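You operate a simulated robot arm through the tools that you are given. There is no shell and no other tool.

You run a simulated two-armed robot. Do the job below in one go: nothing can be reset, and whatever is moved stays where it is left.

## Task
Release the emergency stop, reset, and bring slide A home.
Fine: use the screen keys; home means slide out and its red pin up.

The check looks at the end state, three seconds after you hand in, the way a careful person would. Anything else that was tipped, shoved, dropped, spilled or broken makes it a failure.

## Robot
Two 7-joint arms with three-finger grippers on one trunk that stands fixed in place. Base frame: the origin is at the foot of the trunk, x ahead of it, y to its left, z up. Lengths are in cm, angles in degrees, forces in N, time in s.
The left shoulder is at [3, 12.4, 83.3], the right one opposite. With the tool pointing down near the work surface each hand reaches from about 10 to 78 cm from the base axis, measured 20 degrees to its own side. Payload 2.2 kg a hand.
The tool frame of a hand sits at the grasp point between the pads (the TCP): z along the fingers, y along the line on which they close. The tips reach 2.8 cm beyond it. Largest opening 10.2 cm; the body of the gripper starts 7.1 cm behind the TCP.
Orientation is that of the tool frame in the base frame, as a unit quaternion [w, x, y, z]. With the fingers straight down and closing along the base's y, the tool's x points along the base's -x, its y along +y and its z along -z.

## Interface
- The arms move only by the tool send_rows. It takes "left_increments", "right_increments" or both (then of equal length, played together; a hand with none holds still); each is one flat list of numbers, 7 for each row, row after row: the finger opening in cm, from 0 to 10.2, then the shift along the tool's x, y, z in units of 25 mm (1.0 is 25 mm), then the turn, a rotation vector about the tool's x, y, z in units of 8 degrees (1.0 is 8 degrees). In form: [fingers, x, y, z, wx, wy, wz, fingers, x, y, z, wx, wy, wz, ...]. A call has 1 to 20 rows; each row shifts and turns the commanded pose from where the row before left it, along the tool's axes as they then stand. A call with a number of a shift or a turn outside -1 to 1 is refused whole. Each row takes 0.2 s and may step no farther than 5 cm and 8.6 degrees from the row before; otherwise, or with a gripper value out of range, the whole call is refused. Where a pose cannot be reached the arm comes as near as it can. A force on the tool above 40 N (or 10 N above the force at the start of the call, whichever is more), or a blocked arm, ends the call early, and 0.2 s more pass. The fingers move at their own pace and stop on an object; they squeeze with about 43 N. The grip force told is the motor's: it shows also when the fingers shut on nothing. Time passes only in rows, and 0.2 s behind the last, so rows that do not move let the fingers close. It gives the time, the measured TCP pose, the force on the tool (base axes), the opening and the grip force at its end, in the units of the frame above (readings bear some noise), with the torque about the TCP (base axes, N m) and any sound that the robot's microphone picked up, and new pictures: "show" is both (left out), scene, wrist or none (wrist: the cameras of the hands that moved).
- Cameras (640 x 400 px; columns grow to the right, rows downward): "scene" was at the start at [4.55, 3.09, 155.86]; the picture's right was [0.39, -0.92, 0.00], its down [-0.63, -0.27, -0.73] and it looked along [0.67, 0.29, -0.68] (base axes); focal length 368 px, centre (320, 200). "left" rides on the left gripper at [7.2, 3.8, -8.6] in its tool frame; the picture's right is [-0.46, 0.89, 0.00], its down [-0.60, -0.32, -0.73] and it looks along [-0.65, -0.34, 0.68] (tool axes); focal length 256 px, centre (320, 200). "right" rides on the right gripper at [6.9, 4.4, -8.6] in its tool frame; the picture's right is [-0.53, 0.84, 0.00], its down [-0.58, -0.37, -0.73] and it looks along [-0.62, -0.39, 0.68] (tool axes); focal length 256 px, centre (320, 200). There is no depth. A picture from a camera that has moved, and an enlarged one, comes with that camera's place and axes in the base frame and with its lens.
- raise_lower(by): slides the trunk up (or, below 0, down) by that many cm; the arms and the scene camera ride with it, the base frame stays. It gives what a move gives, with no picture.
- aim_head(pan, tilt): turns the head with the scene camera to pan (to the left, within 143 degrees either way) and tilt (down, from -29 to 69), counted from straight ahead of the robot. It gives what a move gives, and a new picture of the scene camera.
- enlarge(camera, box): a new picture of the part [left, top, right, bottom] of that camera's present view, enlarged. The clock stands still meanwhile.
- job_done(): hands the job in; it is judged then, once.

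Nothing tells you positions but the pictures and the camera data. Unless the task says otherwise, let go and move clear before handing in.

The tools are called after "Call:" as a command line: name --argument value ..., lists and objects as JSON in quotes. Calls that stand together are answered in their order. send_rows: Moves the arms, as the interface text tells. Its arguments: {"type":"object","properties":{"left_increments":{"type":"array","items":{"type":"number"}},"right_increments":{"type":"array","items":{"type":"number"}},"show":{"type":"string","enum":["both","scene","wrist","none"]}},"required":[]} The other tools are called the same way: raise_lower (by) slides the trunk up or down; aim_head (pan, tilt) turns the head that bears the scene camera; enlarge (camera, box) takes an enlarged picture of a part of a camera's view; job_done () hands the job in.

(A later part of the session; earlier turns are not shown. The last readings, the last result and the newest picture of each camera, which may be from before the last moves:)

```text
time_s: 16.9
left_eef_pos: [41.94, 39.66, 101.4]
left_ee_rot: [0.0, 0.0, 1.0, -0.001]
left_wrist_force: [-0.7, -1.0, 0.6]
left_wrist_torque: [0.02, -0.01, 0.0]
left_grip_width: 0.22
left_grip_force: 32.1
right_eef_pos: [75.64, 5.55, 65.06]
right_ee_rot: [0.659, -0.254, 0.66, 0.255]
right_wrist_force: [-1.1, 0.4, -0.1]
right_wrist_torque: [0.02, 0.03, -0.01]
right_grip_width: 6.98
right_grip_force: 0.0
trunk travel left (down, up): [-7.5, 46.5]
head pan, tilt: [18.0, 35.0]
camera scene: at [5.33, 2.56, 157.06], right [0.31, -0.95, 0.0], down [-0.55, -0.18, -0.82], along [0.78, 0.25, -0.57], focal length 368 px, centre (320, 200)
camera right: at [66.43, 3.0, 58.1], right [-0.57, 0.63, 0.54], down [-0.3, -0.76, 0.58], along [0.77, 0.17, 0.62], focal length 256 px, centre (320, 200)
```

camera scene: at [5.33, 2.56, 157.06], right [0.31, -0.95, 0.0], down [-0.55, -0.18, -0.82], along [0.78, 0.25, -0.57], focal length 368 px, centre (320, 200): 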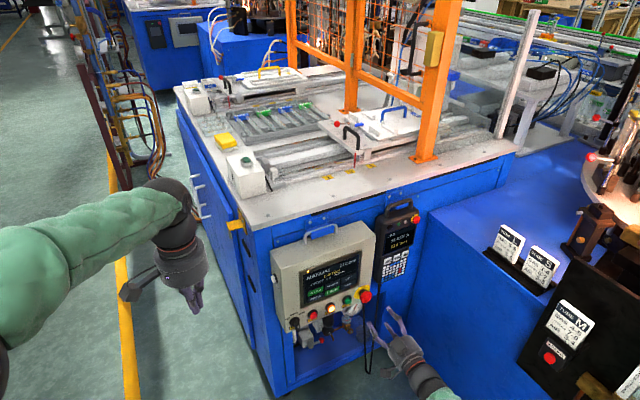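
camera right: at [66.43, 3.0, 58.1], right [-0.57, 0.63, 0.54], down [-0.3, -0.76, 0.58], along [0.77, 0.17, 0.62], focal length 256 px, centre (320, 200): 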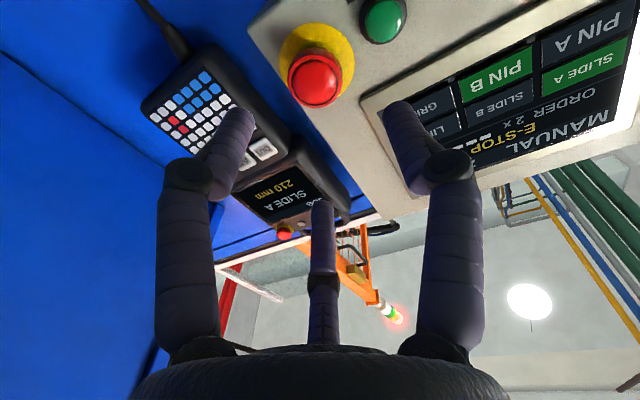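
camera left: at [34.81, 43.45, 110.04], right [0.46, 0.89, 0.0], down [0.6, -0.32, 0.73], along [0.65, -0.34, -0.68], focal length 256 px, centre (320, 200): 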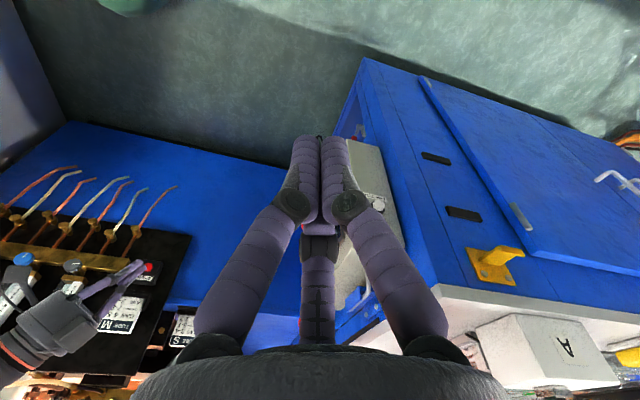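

The E-stop head is almost centred ahead of the open fingers. I'll check the alignment in enlarged views from both cameras.

Call:
enlarge --camera "scene" --box '[325, 270, 435, 370]'

Call:
enlarge --camera "right" --box '[240, 0, 400, 120]'

```text
4.00 times, centred on (380, 320) of scene
camera zoom: at [5.33, 2.56, 157.06], right [0.31, -0.95, 0.0], down [-0.55, -0.18, -0.82], along [0.78, 0.25, -0.57], focal length 1470 px, centre (80, -280)
```

zoom: 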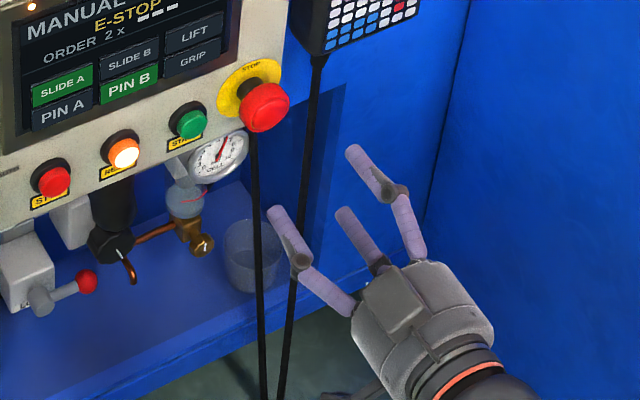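

```text
3.33 times, centred on (320, 60) of right
camera zoom: at [66.43, 3.0, 58.1], right [-0.57, 0.63, 0.54], down [-0.3, -0.76, 0.58], along [0.77, 0.17, 0.62], focal length 853 px, centre (320, 667)
```

zoom: 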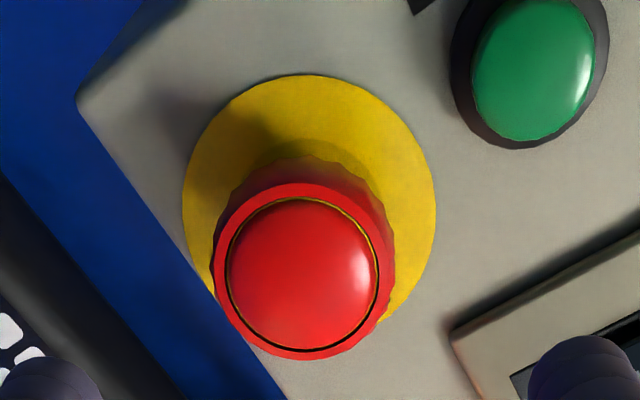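

The head's axis is about 0.3–0.6 cm below my tool axis and roughly 10–11 cm ahead. I'll advance 6 cm with a slight drop and look again.

Call:
send_rows --right_increments '[7, 0.06, -0.02, 0.6, 0, 0, 0, 7, 0.06, -0.02, 0.6, 0, 0, 0, 7, 0.04, 0, 0.6, 0, 0, 0, 7, 0, 0, 0.6, 0, 0, 0]'

Call:
enlarge --camera "right" --box '[220, 40, 420, 200]'

Call:
enlarge --camera "scene" --box '[325, 270, 435, 370]'

```text
time_s: 17.9
left_eef_pos: [41.95, 39.73, 101.35]
left_ee_rot: [0.0, 0.0, 1.0, 0.001]
left_wrist_force: [0.1, -0.1, 1.2]
left_wrist_torque: [-0.01, 0.0, -0.01]
left_grip_width: 0.19
left_grip_force: 32.2
right_eef_pos: [80.22, 9.52, 64.57]
right_ee_rot: [0.659, -0.255, 0.66, 0.255]
right_wrist_force: [-0.3, -0.4, 0.4]
right_wrist_torque: [0.02, 0.03, -0.02]
right_grip_width: 7.0
right_grip_force: 0.0
trunk travel left (down, up): [-7.5, 46.5]
head pan, tilt: [18.0, 35.0]
camera scene: at [5.33, 2.57, 157.06], right [0.31, -0.95, 0.0], down [-0.55, -0.18, -0.82], along [0.78, 0.25, -0.57], focal length 368 px, centre (320, 200)
camera right: at [70.97, 6.99, 57.67], right [-0.57, 0.63, 0.54], down [-0.3, -0.76, 0.58], along [0.77, 0.17, 0.62], focal length 256 px, centre (320, 200)
```

scene: 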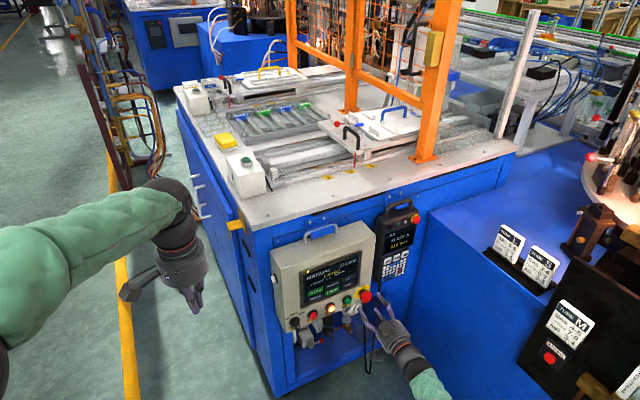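
right: 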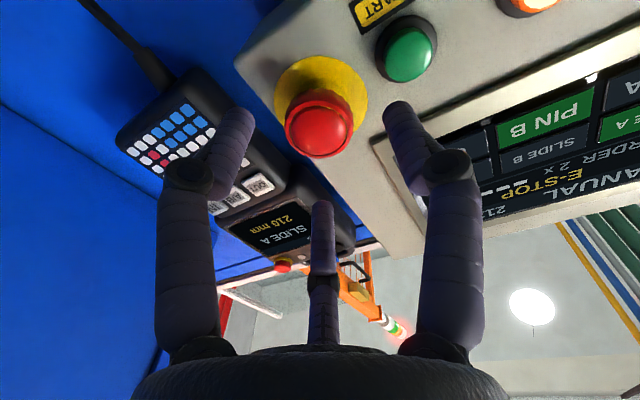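

```text
2.50 times, centred on (320, 120) of right
camera zoom: at [70.97, 6.99, 57.67], right [-0.57, 0.63, 0.54], down [-0.3, -0.76, 0.58], along [0.77, 0.17, 0.62], focal length 640 px, centre (320, 400)
```

zoom: 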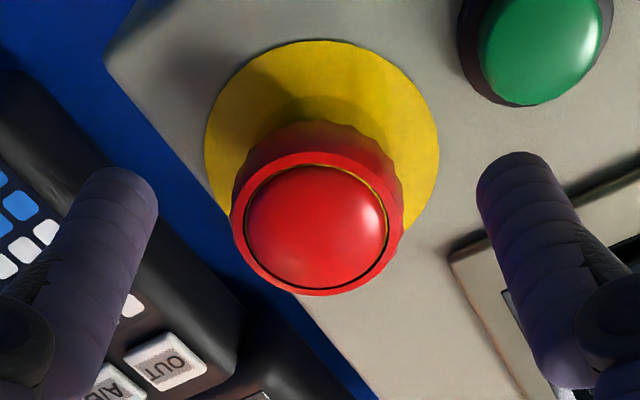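

```text
4.00 times, centred on (380, 320) of scene
camera zoom: at [5.33, 2.57, 157.06], right [0.31, -0.95, 0.0], down [-0.55, -0.18, -0.82], along [0.78, 0.25, -0.57], focal length 1470 px, centre (80, -280)
```

zoom: 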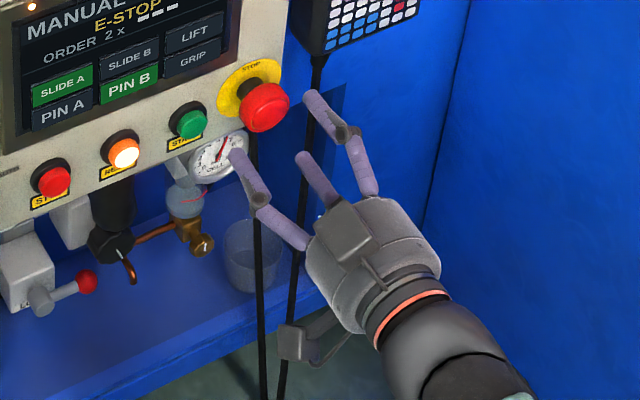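

The head face is now centred on the tool axis, about 4.5 cm ahead, and its diameter is 4 cm; the panel is some 8.4 cm ahead. I'll advance 3 cm so the fingers straddle the head, then close on it gently.

Call:
send_rows --right_increments '[7, 0, 0, 0.4, 0, 0, 0, 7, 0, 0, 0.4, 0, 0, 0, 7, 0, 0, 0.44, 0, 0, 0, 7, 0, 0, 0, 0, 0, 0]'

Call:
enlarge --camera "scene" --box '[325, 270, 435, 370]'

```text
time_s: 18.9
left_eef_pos: [41.97, 39.73, 101.43]
left_ee_rot: [0.0, 0.0, 1.0, 0.0]
left_wrist_force: [-0.6, 0.8, -0.7]
left_wrist_torque: [-0.01, -0.01, -0.01]
left_grip_width: 0.22
left_grip_force: 31.5
right_eef_pos: [82.16, 11.37, 64.94]
right_ee_rot: [0.66, -0.254, 0.66, 0.254]
right_wrist_force: [-0.4, -0.9, 0.5]
right_wrist_torque: [0.03, 0.02, 0.01]
right_grip_width: 7.0
right_grip_force: 0.1
right hand out of reach, approached as far as the arm can: row 3
trunk travel left (down, up): [-7.5, 46.5]
head pan, tilt: [18.0, 35.0]
camera scene: at [5.32, 2.56, 157.06], right [0.31, -0.95, 0.0], down [-0.55, -0.18, -0.82], along [0.78, 0.25, -0.57], focal length 368 px, centre (320, 200)
camera right: at [72.74, 8.83, 58.0], right [-0.57, 0.63, 0.54], down [-0.3, -0.76, 0.58], along [0.77, 0.17, 0.62], focal length 256 px, centre (320, 200)
```

scene: 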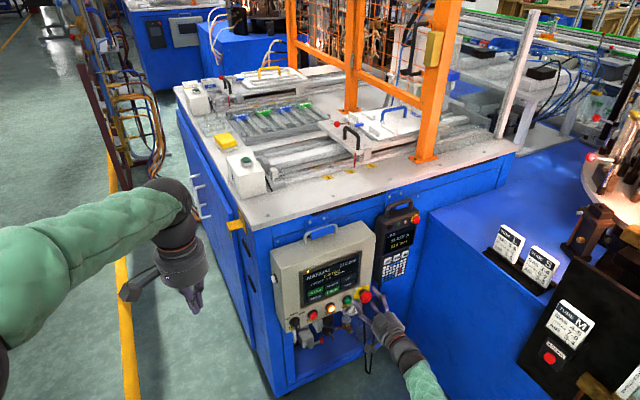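
right: 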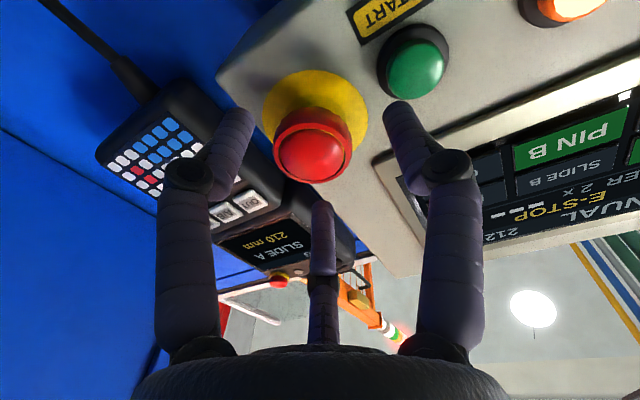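

```text
4.00 times, centred on (380, 320) of scene
camera zoom: at [5.32, 2.56, 157.06], right [0.31, -0.95, 0.0], down [-0.55, -0.18, -0.82], along [0.78, 0.25, -0.57], focal length 1470 px, centre (80, -280)
```

zoom: 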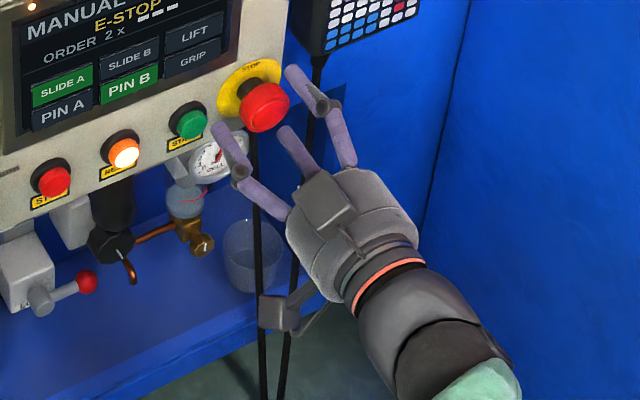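

The arm ran out of reach just short of the head, since the shoulder is much higher than the button. I'll back off a little, lower the trunk 7 cm to gain reach, and bring the hand back up to the same height.

Call:
send_rows --right_increments '[7, 0, 0, -0.8, 0, 0, 0, 7, 0, 0, -0.8, 0, 0, 0, 7, 0, 0, -0.8, 0, 0, 0]' --show "none"

Call:
raise_lower --by -7

Call:
send_rows --right_increments '[7, -0.7, 0, 0, 0, 0, 0, 7, -0.7, 0, 0, 0, 0, 0, 7, -0.7, 0, 0, 0, 0, 0, 7, -0.7, 0, 0, 0, 0, 0, 7, 0, 0, 0, 0, 0, 0]'

Call:
enlarge --camera "right" --box '[220, 40, 420, 200]'

```text
time_s: 19.7
left_eef_pos: [41.89, 39.77, 101.33]
left_ee_rot: [0.001, -0.001, 1.0, 0.0]
left_wrist_force: [0.1, 0.4, -0.4]
left_wrist_torque: [0.01, 0.0, 0.02]
left_grip_width: 0.18
left_grip_force: 31.0
right_eef_pos: [77.67, 7.15, 65.06]
right_ee_rot: [0.659, -0.255, 0.66, 0.255]
right_wrist_force: [-0.3, -0.4, 0.4]
right_wrist_torque: [0.0, 0.01, 0.0]
right_grip_width: 6.98
right_grip_force: 0.1
trunk travel left (down, up): [-7.5, 46.5]
head pan, tilt: [18.0, 35.0]
```

```text
time_s: 20.8
left_eef_pos: [41.78, 39.77, 94.29]
left_ee_rot: [0.0, -0.001, 1.0, 0.001]
left_wrist_force: [-0.9, -0.7, -0.4]
left_wrist_torque: [-0.03, -0.03, -0.04]
left_grip_width: 0.21
left_grip_force: 31.8
right_eef_pos: [77.59, 7.29, 57.97]
right_ee_rot: [0.66, -0.255, 0.66, 0.255]
right_wrist_force: [-1.3, -0.3, 0.0]
right_wrist_torque: [-0.03, -0.01, 0.03]
right_grip_width: 6.99
right_grip_force: 0.1
trunk travel left (down, up): [-0.5, 53.5]
head pan, tilt: [18.0, 35.0]
```

```text
time_s: 22.0
left_eef_pos: [41.98, 39.83, 94.45]
left_ee_rot: [0.0, 0.001, 1.0, 0.0]
left_wrist_force: [0.3, 0.2, -0.4]
left_wrist_torque: [-0.01, -0.02, 0.0]
left_grip_width: 0.21
left_grip_force: 31.3
right_eef_pos: [77.53, 7.3, 64.98]
right_ee_rot: [0.659, -0.254, 0.66, 0.256]
right_wrist_force: [0.7, 0.0, 0.7]
right_wrist_torque: [-0.01, 0.04, 0.03]
right_grip_width: 6.97
right_grip_force: 0.0
trunk travel left (down, up): [-0.5, 53.5]
head pan, tilt: [18.0, 35.0]
camera scene: at [5.31, 2.56, 150.06], right [0.31, -0.95, 0.0], down [-0.55, -0.18, -0.82], along [0.78, 0.25, -0.57], focal length 368 px, centre (320, 200)
camera right: at [68.31, 4.71, 58.1], right [-0.57, 0.63, 0.54], down [-0.3, -0.76, 0.58], along [0.77, 0.17, 0.62], focal length 256 px, centre (320, 200)
```

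scene: 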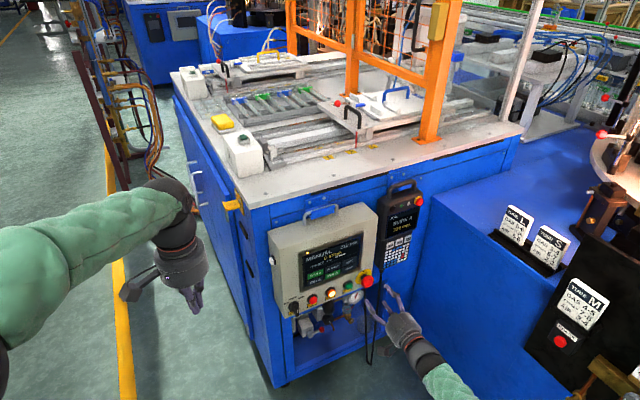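
right: 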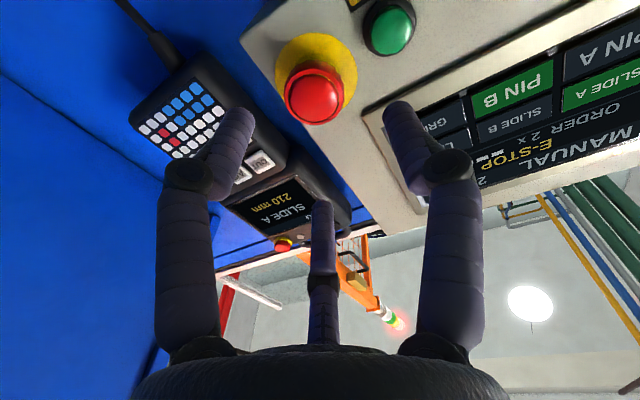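

```text
2.50 times, centred on (320, 120) of right
camera zoom: at [68.31, 4.71, 58.1], right [-0.57, 0.63, 0.54], down [-0.3, -0.76, 0.58], along [0.77, 0.17, 0.62], focal length 640 px, centre (320, 400)
```

zoom: 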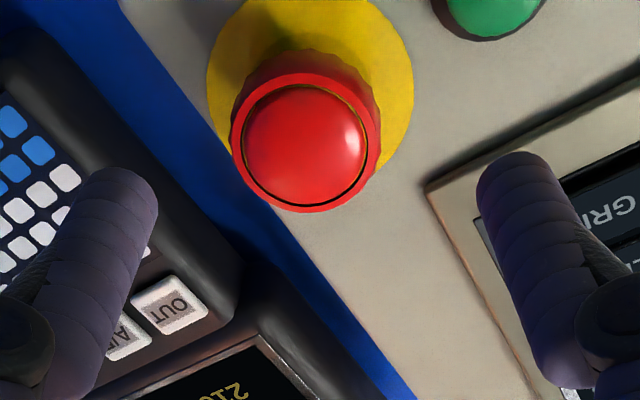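

With the lower shoulder, the head face lies 8.0 cm ahead, 0.45 cm below and 0.13 cm to the right of the tool axis. I'll advance 6.6 cm with that correction.

Call:
send_rows --right_increments '[7, 0.09, -0.025, 0.5, 0, 0, 0, 7, 0.09, -0.025, 0.5, 0, 0, 0, 7, 0, 0, 0.55, 0, 0, 0, 7, 0, 0, 0.55, 0, 0, 0, 7, 0, 0, 0.53, 0, 0, 0, 7, 0, 0, 0, 0, 0, 0]'

Call:
enlarge --camera "right" --box '[220, 60, 420, 220]'

Call:
enlarge --camera "scene" --box '[325, 240, 425, 330]'

```text
time_s: 23.4
left_eef_pos: [41.84, 39.73, 94.37]
left_ee_rot: [-0.001, 0.0, 1.0, 0.0]
left_wrist_force: [-1.2, -0.6, -1.1]
left_wrist_torque: [0.0, -0.01, -0.01]
left_grip_width: 0.22
left_grip_force: 31.8
right_eef_pos: [82.42, 11.45, 64.5]
right_ee_rot: [0.659, -0.254, 0.66, 0.255]
right_wrist_force: [-0.6, -0.1, -0.3]
right_wrist_torque: [0.0, 0.02, 0.02]
right_grip_width: 7.01
right_grip_force: 0.1
trunk travel left (down, up): [-0.5, 53.5]
head pan, tilt: [18.0, 35.0]
camera scene: at [5.32, 2.56, 150.07], right [0.31, -0.95, 0.0], down [-0.55, -0.18, -0.82], along [0.78, 0.25, -0.57], focal length 368 px, centre (320, 200)
camera right: at [73.21, 9.06, 57.62], right [-0.57, 0.63, 0.54], down [-0.3, -0.76, 0.58], along [0.77, 0.17, 0.62], focal length 256 px, centre (320, 200)
```

scene: 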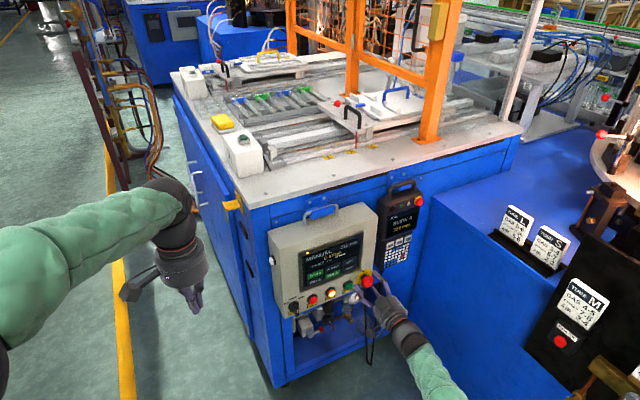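
right: 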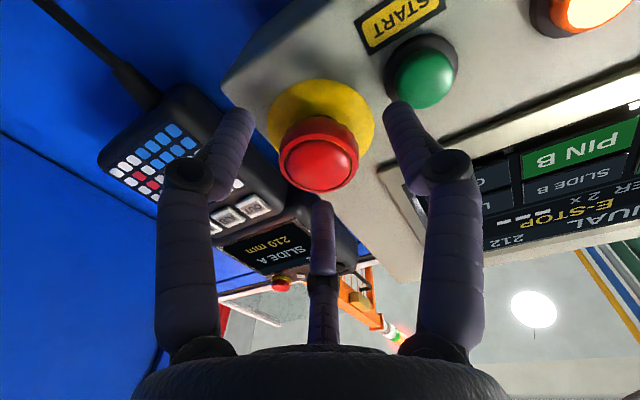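

```text
2.50 times, centred on (320, 140) of right
camera zoom: at [73.21, 9.06, 57.62], right [-0.57, 0.63, 0.54], down [-0.3, -0.76, 0.58], along [0.77, 0.17, 0.62], focal length 640 px, centre (320, 350)
```

zoom: 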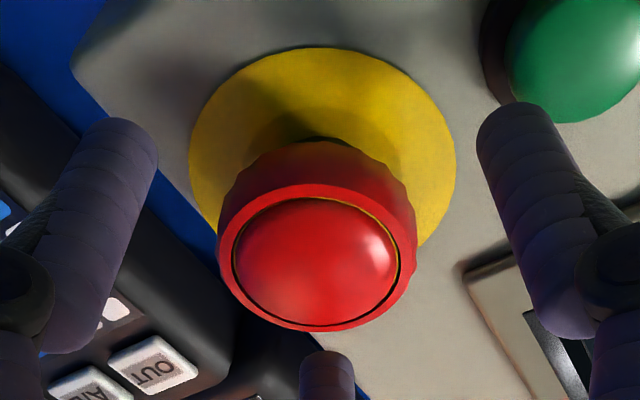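

```text
4.44 times, centred on (375, 285) of scene
camera zoom: at [5.32, 2.56, 150.07], right [0.31, -0.95, 0.0], down [-0.55, -0.18, -0.82], along [0.78, 0.25, -0.57], focal length 1633 px, centre (76, -178)
```

zoom: 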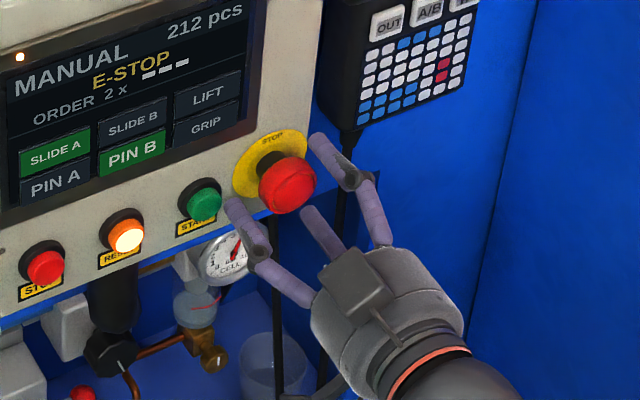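

The head is centred and the three-pronged fingers straddle it, with about 2.5 cm left to the panel face. I'll close on it.

Call:
send_rows --right_increments '[3.6, 0, 0, 0, 0, 0, 0, 3.6, 0, 0, 0, 0, 0, 0, 3.6, 0, 0, 0, 0, 0, 0, 3.6, 0, 0, 0, 0, 0, 0]'

Call:
enlarge --camera "scene" --box '[325, 240, 425, 330]'

Call:
enlarge --camera "right" --box '[220, 60, 420, 220]'

```text
time_s: 24.4
left_eef_pos: [42.02, 39.7, 94.29]
left_ee_rot: [0.0, 0.0, 1.0, 0.0]
left_wrist_force: [-0.1, 1.1, -0.1]
left_wrist_torque: [0.02, 0.0, -0.02]
left_grip_width: 0.19
left_grip_force: 31.8
right_eef_pos: [82.57, 11.51, 64.56]
right_ee_rot: [0.661, -0.254, 0.659, 0.255]
right_wrist_force: [4.2, -1.9, 2.6]
right_wrist_torque: [-0.05, 0.05, -0.01]
right_grip_width: 4.03
right_grip_force: 45.4
trunk travel left (down, up): [-0.5, 53.5]
head pan, tilt: [18.0, 35.0]
camera scene: at [5.32, 2.54, 150.07], right [0.31, -0.95, 0.0], down [-0.55, -0.18, -0.82], along [0.78, 0.25, -0.57], focal length 368 px, centre (320, 200)
camera right: at [73.27, 9.0, 57.69], right [-0.57, 0.63, 0.53], down [-0.3, -0.76, 0.58], along [0.77, 0.17, 0.62], focal length 256 px, centre (320, 200)
```

scene: 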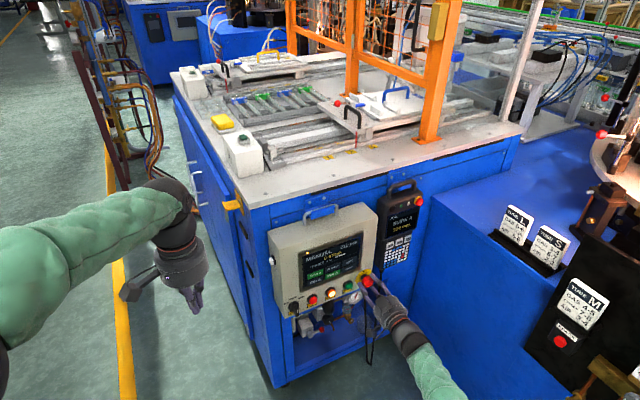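
right: 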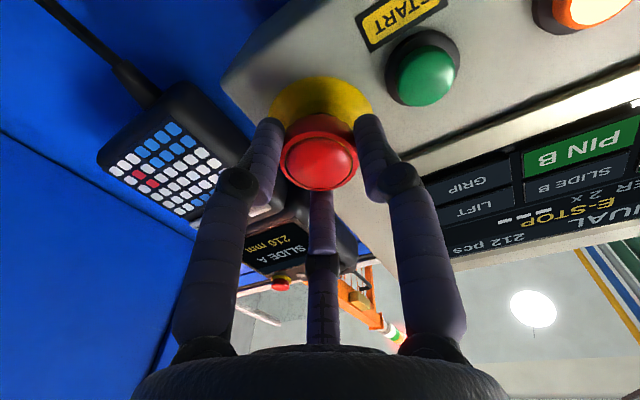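

```text
4.44 times, centred on (375, 285) of scene
camera zoom: at [5.32, 2.54, 150.07], right [0.31, -0.95, 0.0], down [-0.55, -0.18, -0.82], along [0.78, 0.25, -0.57], focal length 1633 px, centre (76, -178)
```

zoom: 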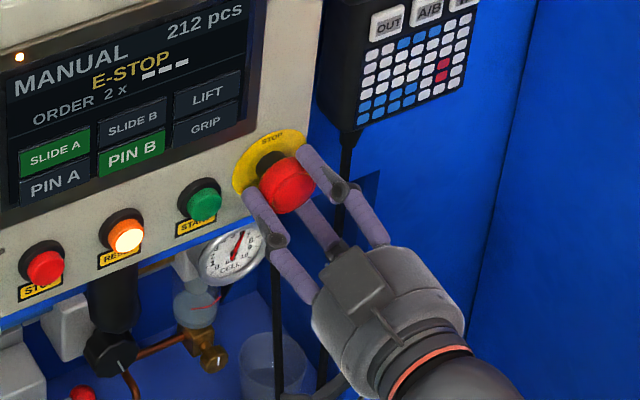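

```text
2.50 times, centred on (320, 140) of right
camera zoom: at [73.27, 9.0, 57.69], right [-0.57, 0.63, 0.53], down [-0.3, -0.76, 0.58], along [0.77, 0.17, 0.62], focal length 640 px, centre (320, 350)
```

zoom: 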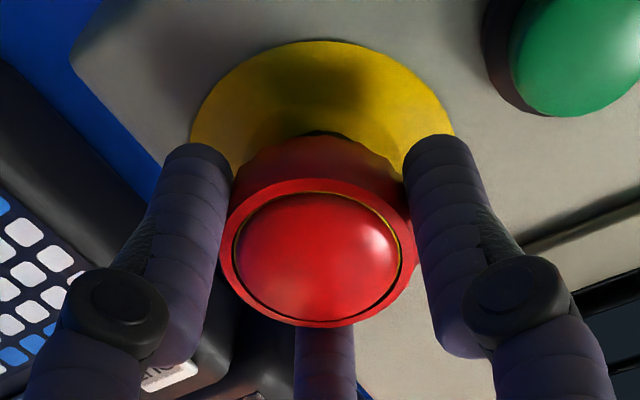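

I have the mushroom head gripped at 4.03 cm with low side forces. I'll twist it clockwise in small steps and watch the torque, sound and screen.

Call:
send_rows --right_increments '[3.6, 0, 0, 0, 0, 0, 0.6, 3.6, 0, 0, 0, 0, 0, 0.6, 3.6, 0, 0, 0, 0, 0, 0.6, 3.6, 0, 0, 0, 0, 0, 0.6]'

Call:
enlarge --camera "scene" --box '[295, 220, 425, 330]'

```text
time_s: 25.4
left_eef_pos: [42.03, 39.68, 94.33]
left_ee_rot: [-0.001, -0.001, 1.0, 0.001]
left_wrist_force: [-0.3, 0.3, -0.1]
left_wrist_torque: [0.01, 0.01, 0.0]
left_grip_width: 0.17
left_grip_force: 31.6
right_eef_pos: [82.45, 11.51, 64.68]
right_ee_rot: [0.608, -0.141, 0.692, 0.362]
right_wrist_force: [0.7, -5.9, 5.6]
right_wrist_torque: [-0.52, 0.43, 0.11]
right_grip_width: 4.05
right_grip_force: 44.5
trunk travel left (down, up): [-0.5, 53.5]
head pan, tilt: [18.0, 35.0]
camera scene: at [5.26, 2.5, 150.07], right [0.31, -0.95, 0.0], down [-0.55, -0.18, -0.82], along [0.78, 0.25, -0.57], focal length 368 px, centre (320, 200)
camera right: at [71.9, 10.5, 59.53], right [-0.42, 0.46, 0.78], down [-0.18, -0.89, 0.42], along [0.89, 0.03, 0.45], focal length 256 px, centre (320, 200)
```

scene: 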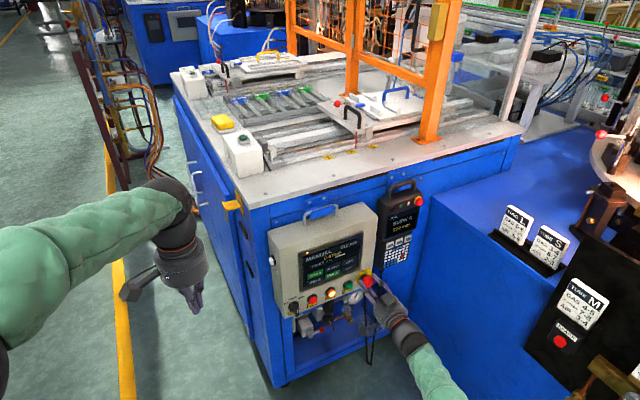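
right: 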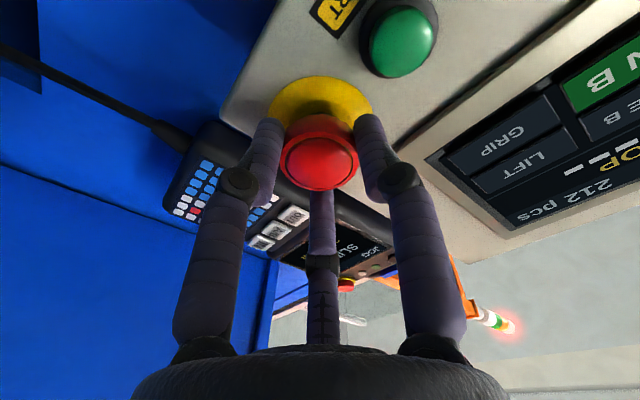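

```text
3.64 times, centred on (360, 275) of scene
camera zoom: at [5.26, 2.5, 150.07], right [0.31, -0.95, 0.0], down [-0.55, -0.18, -0.82], along [0.78, 0.25, -0.57], focal length 1336 px, centre (174, -73)
```

zoom: 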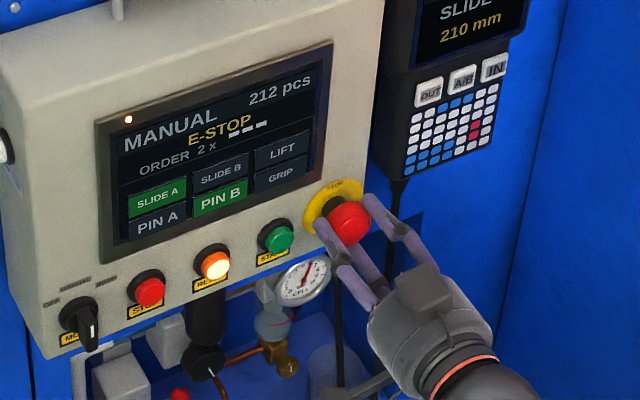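

The head turned about 19° with little twisting torque and the screen still reads E-STOP. I'll keep turning clockwise.

Call:
send_rows --right_increments '[3.6, 0, 0, 0, 0, 0, 0.7, 3.6, 0, 0, 0, 0, 0, 0.7, 3.6, 0, 0, 0, 0, 0, 0.7, 3.6, 0, 0, 0, 0, 0, 0.7]'

Call:
enlarge --camera "scene" --box '[295, 220, 425, 330]'

Call:
enlarge --camera "right" --box '[220, 60, 420, 220]'

```text
time_s: 26.4
left_eef_pos: [42.0, 39.67, 94.42]
left_ee_rot: [0.001, 0.0, 1.0, 0.0]
left_wrist_force: [0.5, -0.1, 0.7]
left_wrist_torque: [0.0, 0.0, 0.0]
left_grip_width: 0.2
left_grip_force: 30.9
right_eef_pos: [82.58, 11.46, 64.61]
right_ee_rot: [0.526, -0.003, 0.706, 0.473]
right_wrist_force: [6.1, -7.2, 4.5]
right_wrist_torque: [-0.62, 0.57, 0.22]
right_grip_width: 4.05
right_grip_force: 44.7
trunk travel left (down, up): [-0.5, 53.5]
head pan, tilt: [18.0, 35.0]
camera scene: at [5.33, 2.5, 150.07], right [0.31, -0.95, 0.0], down [-0.55, -0.18, -0.82], along [0.78, 0.25, -0.57], focal length 368 px, centre (320, 200)
camera right: at [70.94, 11.56, 62.36], right [-0.19, 0.2, 0.96], down [-0.1, -0.98, 0.19], along [0.98, -0.06, 0.2], focal length 256 px, centre (320, 200)
```

scene: 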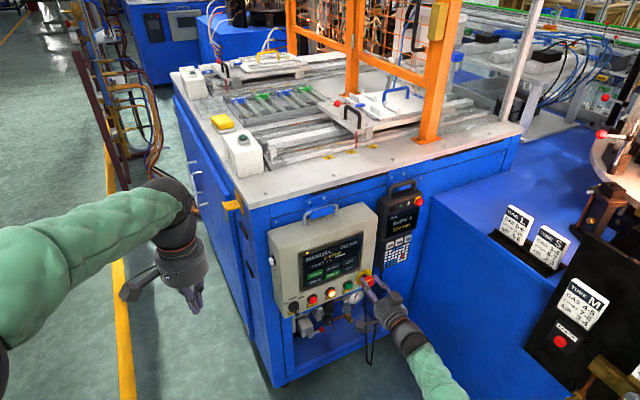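
right: 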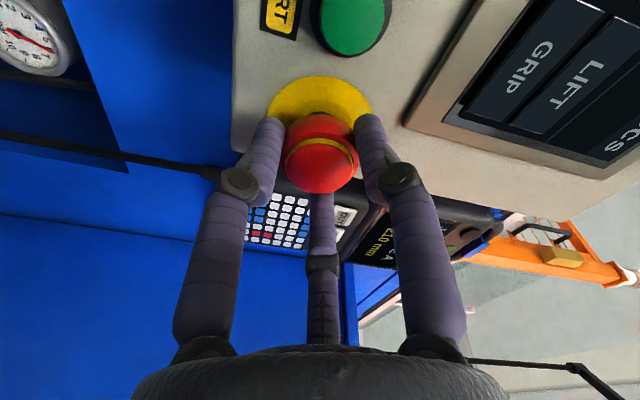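

```text
3.64 times, centred on (360, 275) of scene
camera zoom: at [5.33, 2.5, 150.07], right [0.31, -0.95, 0.0], down [-0.55, -0.18, -0.82], along [0.78, 0.25, -0.57], focal length 1336 px, centre (174, -73)
```

zoom: 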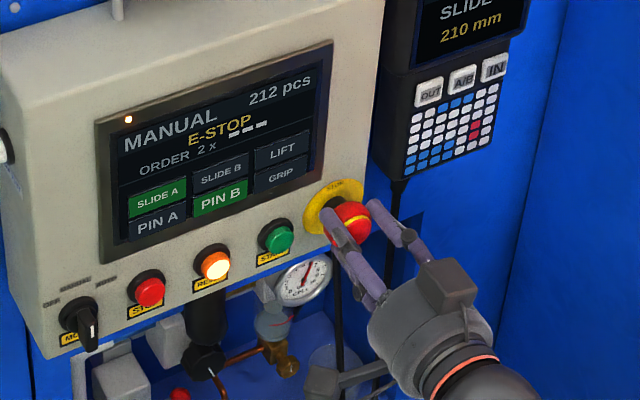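

```text
2.50 times, centred on (320, 140) of right
camera zoom: at [70.94, 11.56, 62.36], right [-0.19, 0.2, 0.96], down [-0.1, -0.98, 0.19], along [0.98, -0.06, 0.2], focal length 640 px, centre (320, 350)
```

zoom: 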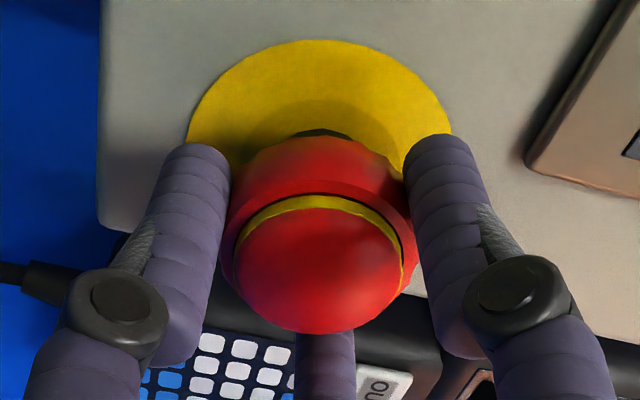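

The inner dome has popped forward and now shows a yellow band, so the twist is working. I'll turn slightly more and see whether the band grows further.

Call:
send_rows --right_increments '[3.6, 0, 0, 0, 0, 0, 0.5, 3.6, 0, 0, 0, 0, 0, 0.5, 3.6, 0, 0, 0, 0, 0, 0]' --show "wrist"

Call:
enlarge --camera "right" --box '[220, 60, 420, 220]'

Call:
enlarge --camera "scene" --box '[295, 220, 425, 330]'

```text
time_s: 27.2
left_eef_pos: [41.95, 39.77, 94.31]
left_ee_rot: [-0.001, 0.0, 1.0, 0.0]
left_wrist_force: [-0.8, 0.5, 0.0]
left_wrist_torque: [0.01, -0.03, -0.01]
left_grip_width: 0.21
left_grip_force: 31.6
right_eef_pos: [82.58, 11.45, 64.49]
right_ee_rot: [0.492, 0.046, 0.705, 0.508]
right_wrist_force: [9.3, -6.7, 3.5]
right_wrist_torque: [-0.45, -0.4, -0.03]
right_grip_width: 4.04
right_grip_force: 45.6
trunk travel left (down, up): [-0.5, 53.5]
head pan, tilt: [18.0, 35.0]
camera right: at [70.78, 11.73, 63.45], right [-0.09, 0.1, 0.99], down [-0.09, -0.99, 0.09], along [0.99, -0.08, 0.1], focal length 256 px, centre (320, 200)
```

right: 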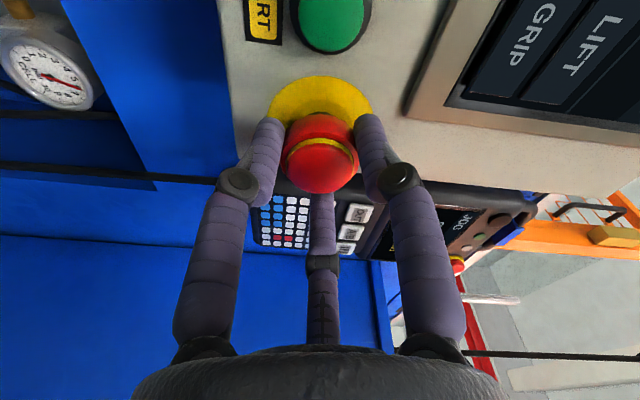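

```text
2.50 times, centred on (320, 140) of right
camera zoom: at [70.78, 11.73, 63.45], right [-0.09, 0.1, 0.99], down [-0.09, -0.99, 0.09], along [0.99, -0.08, 0.1], focal length 640 px, centre (320, 350)
```

zoom: 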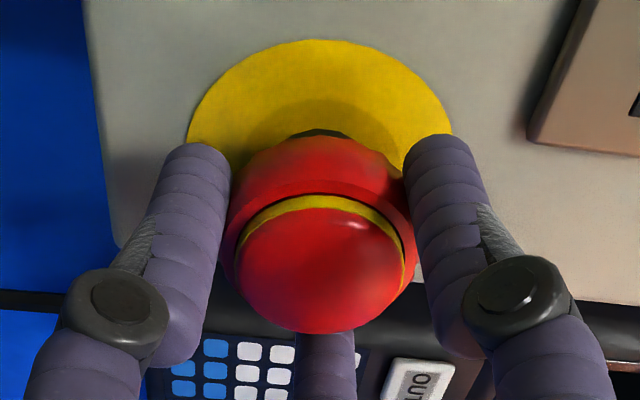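

```text
3.64 times, centred on (360, 275) of scene
camera zoom: at [5.35, 2.5, 150.06], right [0.31, -0.95, 0.0], down [-0.55, -0.18, -0.82], along [0.78, 0.25, -0.57], focal length 1336 px, centre (174, -73)
```

zoom: 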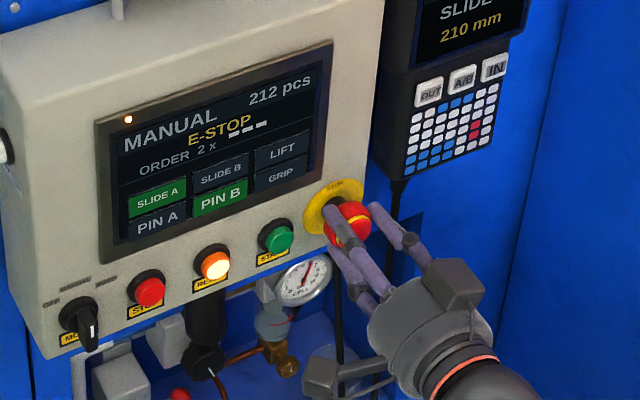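

The dome is out and no more movement happens, so the E-stop is released. I'll open, back straight off 8 cm, then roll the hand back and close the fingers for pressing RESET.

Call:
send_rows --right_increments '[6.5, 0, 0, 0, 0, 0, 0, 6.5, 0, 0, 0, 0, 0, 0, 6.5, 0, 0, -0.8, 0, 0, 0, 6.5, 0, 0, -0.8, 0, 0, 0, 6.5, 0, 0, -0.8, 0, 0, 0, 6.5, 0, 0, -0.8, 0, 0, 0, 0, 0, 0, 0, 0, 0, -0.886, 0, 0, 0, 0, 0, 0, -0.886, 0, 0, 0, 0, 0, 0, -0.886, 0, 0, 0, 0, 0, 0, -0.886, 0, 0, 0, 0, 0, 0, -0.886, 0, 0, 0, 0, 0, 0, -0.886, 0, 0, 0, 0, 0, 0, -0.884]'

Call:
enlarge --camera "right" --box '[240, 0, 440, 140]'

Call:
enlarge --camera "scene" --box '[255, 190, 425, 330]'

```text
time_s: 30.0
left_eef_pos: [42.02, 39.79, 94.37]
left_ee_rot: [0.001, 0.0, 1.0, 0.0]
left_wrist_force: [-0.1, -1.3, 0.1]
left_wrist_torque: [-0.02, -0.02, -0.01]
left_grip_width: 0.2
left_grip_force: 31.7
right_eef_pos: [76.63, 6.27, 64.6]
right_ee_rot: [0.66, -0.255, 0.66, 0.255]
right_wrist_force: [-0.2, -0.4, -0.6]
right_wrist_torque: [-0.01, 0.0, 0.02]
right_grip_width: 0.19
right_grip_force: 31.6
trunk travel left (down, up): [-0.5, 53.5]
head pan, tilt: [18.0, 35.0]
camera scene: at [5.31, 2.55, 150.06], right [0.31, -0.95, 0.0], down [-0.55, -0.18, -0.82], along [0.78, 0.25, -0.57], focal length 368 px, centre (320, 200)
camera right: at [67.35, 3.66, 57.64], right [-0.57, 0.63, 0.53], down [-0.3, -0.76, 0.58], along [0.77, 0.17, 0.62], focal length 256 px, centre (320, 200)
```

scene: 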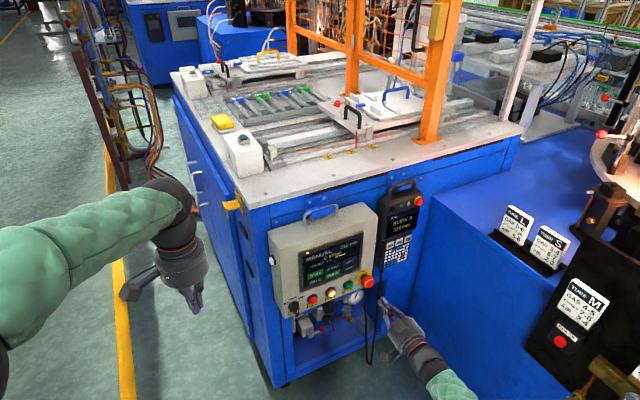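
right: 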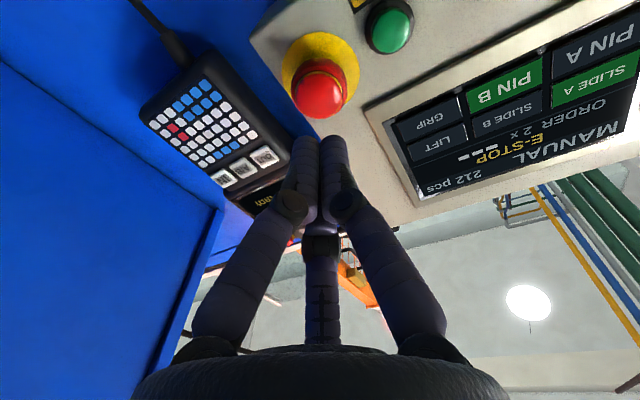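

```text
2.86 times, centred on (340, 70) of right
camera zoom: at [67.35, 3.66, 57.64], right [-0.57, 0.63, 0.53], down [-0.3, -0.76, 0.58], along [0.77, 0.17, 0.62], focal length 731 px, centre (263, 571)
```

zoom: 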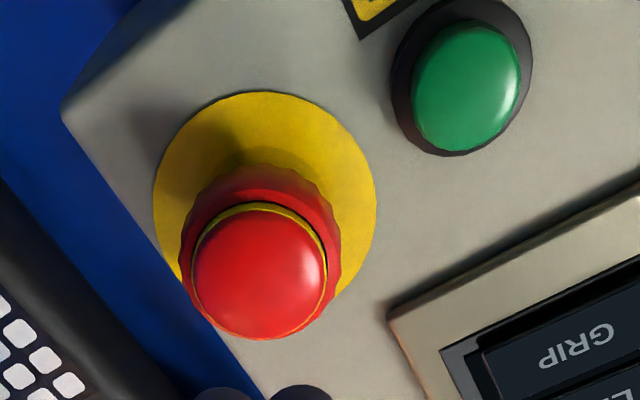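

```text
2.86 times, centred on (340, 260) of scene
camera zoom: at [5.31, 2.55, 150.06], right [0.31, -0.95, 0.0], down [-0.55, -0.18, -0.82], along [0.78, 0.25, -0.57], focal length 1050 px, centre (263, 29)
```

zoom: 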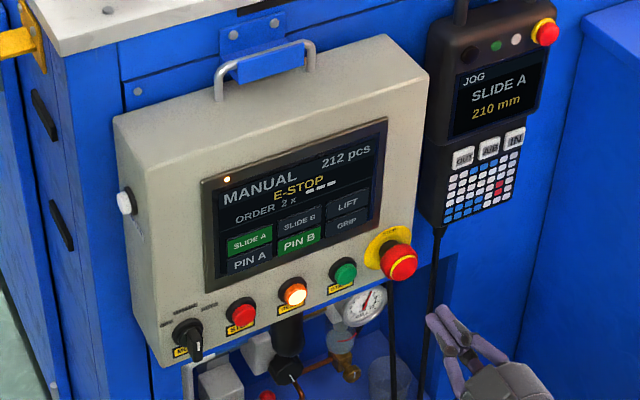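

The E-stop stays out with its yellow band showing, and the reset lamp is still lit. I'll slide the hand left along the panel about 11.8 cm to stand in front of RESET.

Call:
send_rows --right_increments '[0, 0, 0.787, 0, 0, 0, 0, 0, 0, 0.787, 0, 0, 0, 0, 0, 0, 0.787, 0, 0, 0, 0, 0, 0, 0.787, 0, 0, 0, 0, 0, 0, 0.787, 0, 0, 0, 0, 0, 0, 0.787, 0, 0, 0, 0, 0, 0, 0, 0, 0, 0, 0]'

Call:
enlarge --camera "right" --box '[220, 0, 420, 140]'

Call:
enlarge --camera "scene" --box '[255, 220, 405, 345]'

```text
time_s: 31.6
left_eef_pos: [41.95, 39.78, 94.31]
left_ee_rot: [0.001, 0.0, 1.0, -0.001]
left_wrist_force: [1.1, -0.4, 1.5]
left_wrist_torque: [-0.06, 0.05, 0.02]
left_grip_width: 0.21
left_grip_force: 31.4
right_eef_pos: [68.59, 14.91, 64.46]
right_ee_rot: [0.659, -0.255, 0.66, 0.255]
right_wrist_force: [0.1, 0.7, -0.2]
right_wrist_torque: [0.03, 0.0, 0.02]
right_grip_width: 0.21
right_grip_force: 31.5
trunk travel left (down, up): [-0.5, 53.5]
head pan, tilt: [18.0, 35.0]
camera scene: at [5.31, 2.56, 150.06], right [0.31, -0.95, 0.0], down [-0.55, -0.18, -0.82], along [0.78, 0.25, -0.57], focal length 368 px, centre (320, 200)
camera right: at [59.44, 12.43, 57.65], right [-0.57, 0.63, 0.53], down [-0.3, -0.76, 0.58], along [0.77, 0.17, 0.62], focal length 256 px, centre (320, 200)
```

scene: 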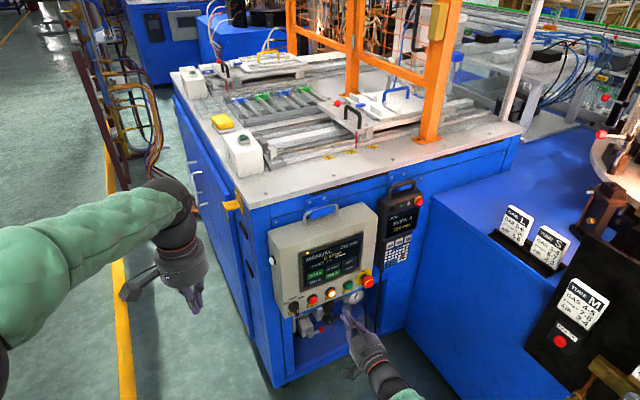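
right: 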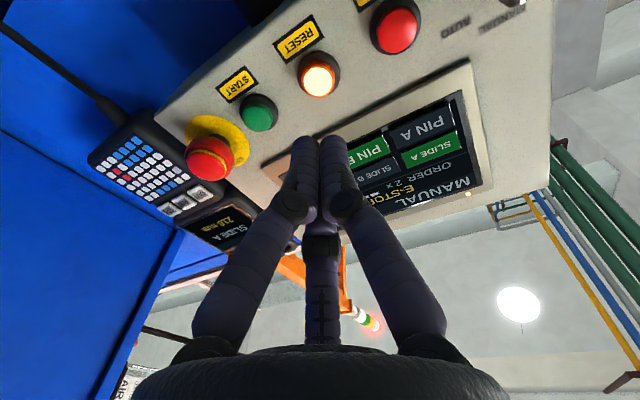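

```text
2.86 times, centred on (320, 70) of right
camera zoom: at [59.44, 12.43, 57.65], right [-0.57, 0.63, 0.53], down [-0.3, -0.76, 0.58], along [0.77, 0.17, 0.62], focal length 731 px, centre (320, 571)
```

zoom: 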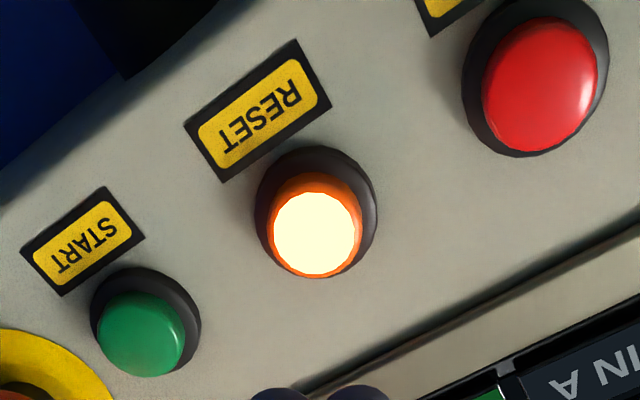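

```text
3.20 times, centred on (330, 282) of scene
camera zoom: at [5.31, 2.56, 150.06], right [0.31, -0.95, 0.0], down [-0.55, -0.18, -0.82], along [0.78, 0.25, -0.57], focal length 1176 px, centre (288, -64)
```

zoom: 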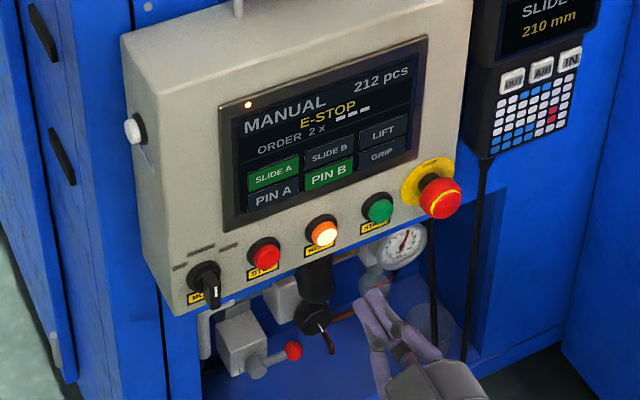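

RESET's lit face lies right on the tool axis, about 11.4 cm ahead of the TCP (8.6 cm from the fingertips). I'll advance 7.8 cm, then press in small steps watching the force.

Call:
send_rows --right_increments '[0, 0, 0, 0.624, 0, 0, 0, 0, 0, 0, 0.624, 0, 0, 0, 0, 0, 0, 0.624, 0, 0, 0, 0, 0, 0, 0.624, 0, 0, 0, 0, 0, 0, 0.624, 0, 0, 0, 0, 0, 0, 0, 0, 0, 0]'

Call:
enlarge --camera "scene" --box '[290, 250, 390, 330]'

Call:
enlarge --camera "right" --box '[240, 60, 400, 180]'

```text
time_s: 33.0
left_eef_pos: [42.01, 39.77, 94.42]
left_ee_rot: [0.0, 0.0, 1.0, 0.0]
left_wrist_force: [0.1, 0.3, -0.9]
left_wrist_torque: [-0.04, 0.02, -0.02]
left_grip_width: 0.22
left_grip_force: 31.7
right_eef_pos: [74.44, 20.27, 64.64]
right_ee_rot: [0.66, -0.255, 0.66, 0.255]
right_wrist_force: [0.0, -0.4, 0.4]
right_wrist_torque: [-0.01, 0.01, 0.01]
right_grip_width: 0.21
right_grip_force: 31.1
trunk travel left (down, up): [-0.5, 53.5]
head pan, tilt: [18.0, 35.0]
camera scene: at [5.32, 2.56, 150.06], right [0.31, -0.95, 0.0], down [-0.55, -0.18, -0.82], along [0.78, 0.25, -0.57], focal length 368 px, centre (320, 200)
camera right: at [65.19, 17.68, 57.69], right [-0.57, 0.63, 0.53], down [-0.3, -0.76, 0.58], along [0.77, 0.17, 0.62], focal length 256 px, centre (320, 200)
```

scene: 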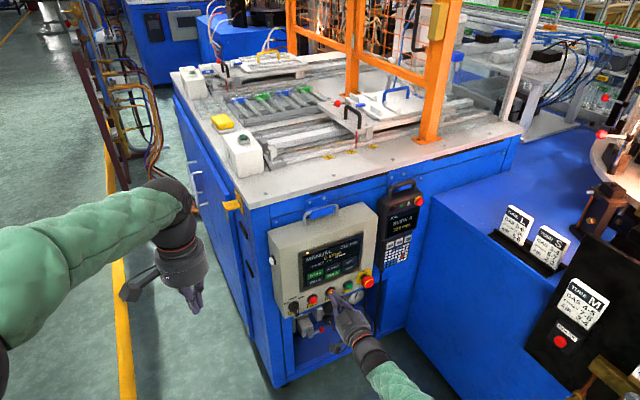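
right: 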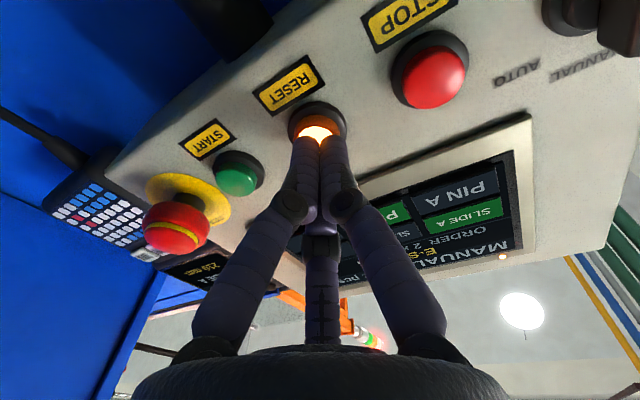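

```text
5.00 times, centred on (340, 290) of scene
camera zoom: at [5.32, 2.56, 150.06], right [0.31, -0.95, 0.0], down [-0.55, -0.18, -0.82], along [0.78, 0.25, -0.57], focal length 1838 px, centre (220, -250)
```

zoom: 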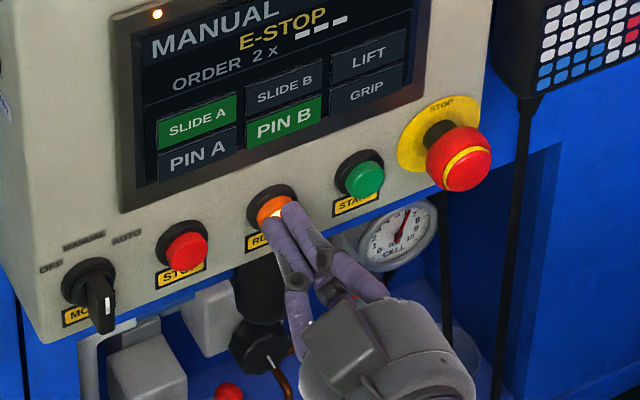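

```text
3.33 times, centred on (320, 120) of right
camera zoom: at [65.19, 17.68, 57.69], right [-0.57, 0.63, 0.53], down [-0.3, -0.76, 0.58], along [0.77, 0.17, 0.62], focal length 853 px, centre (320, 467)
```

zoom: 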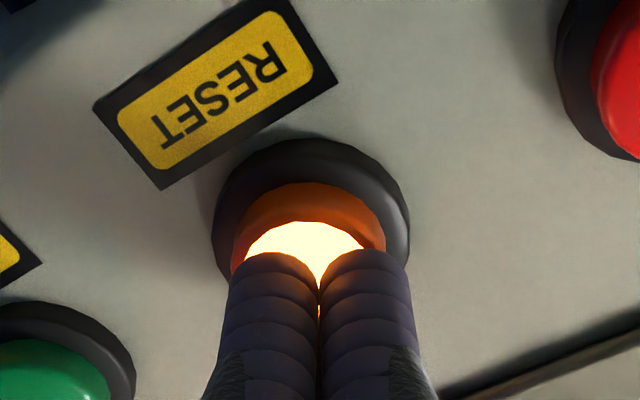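

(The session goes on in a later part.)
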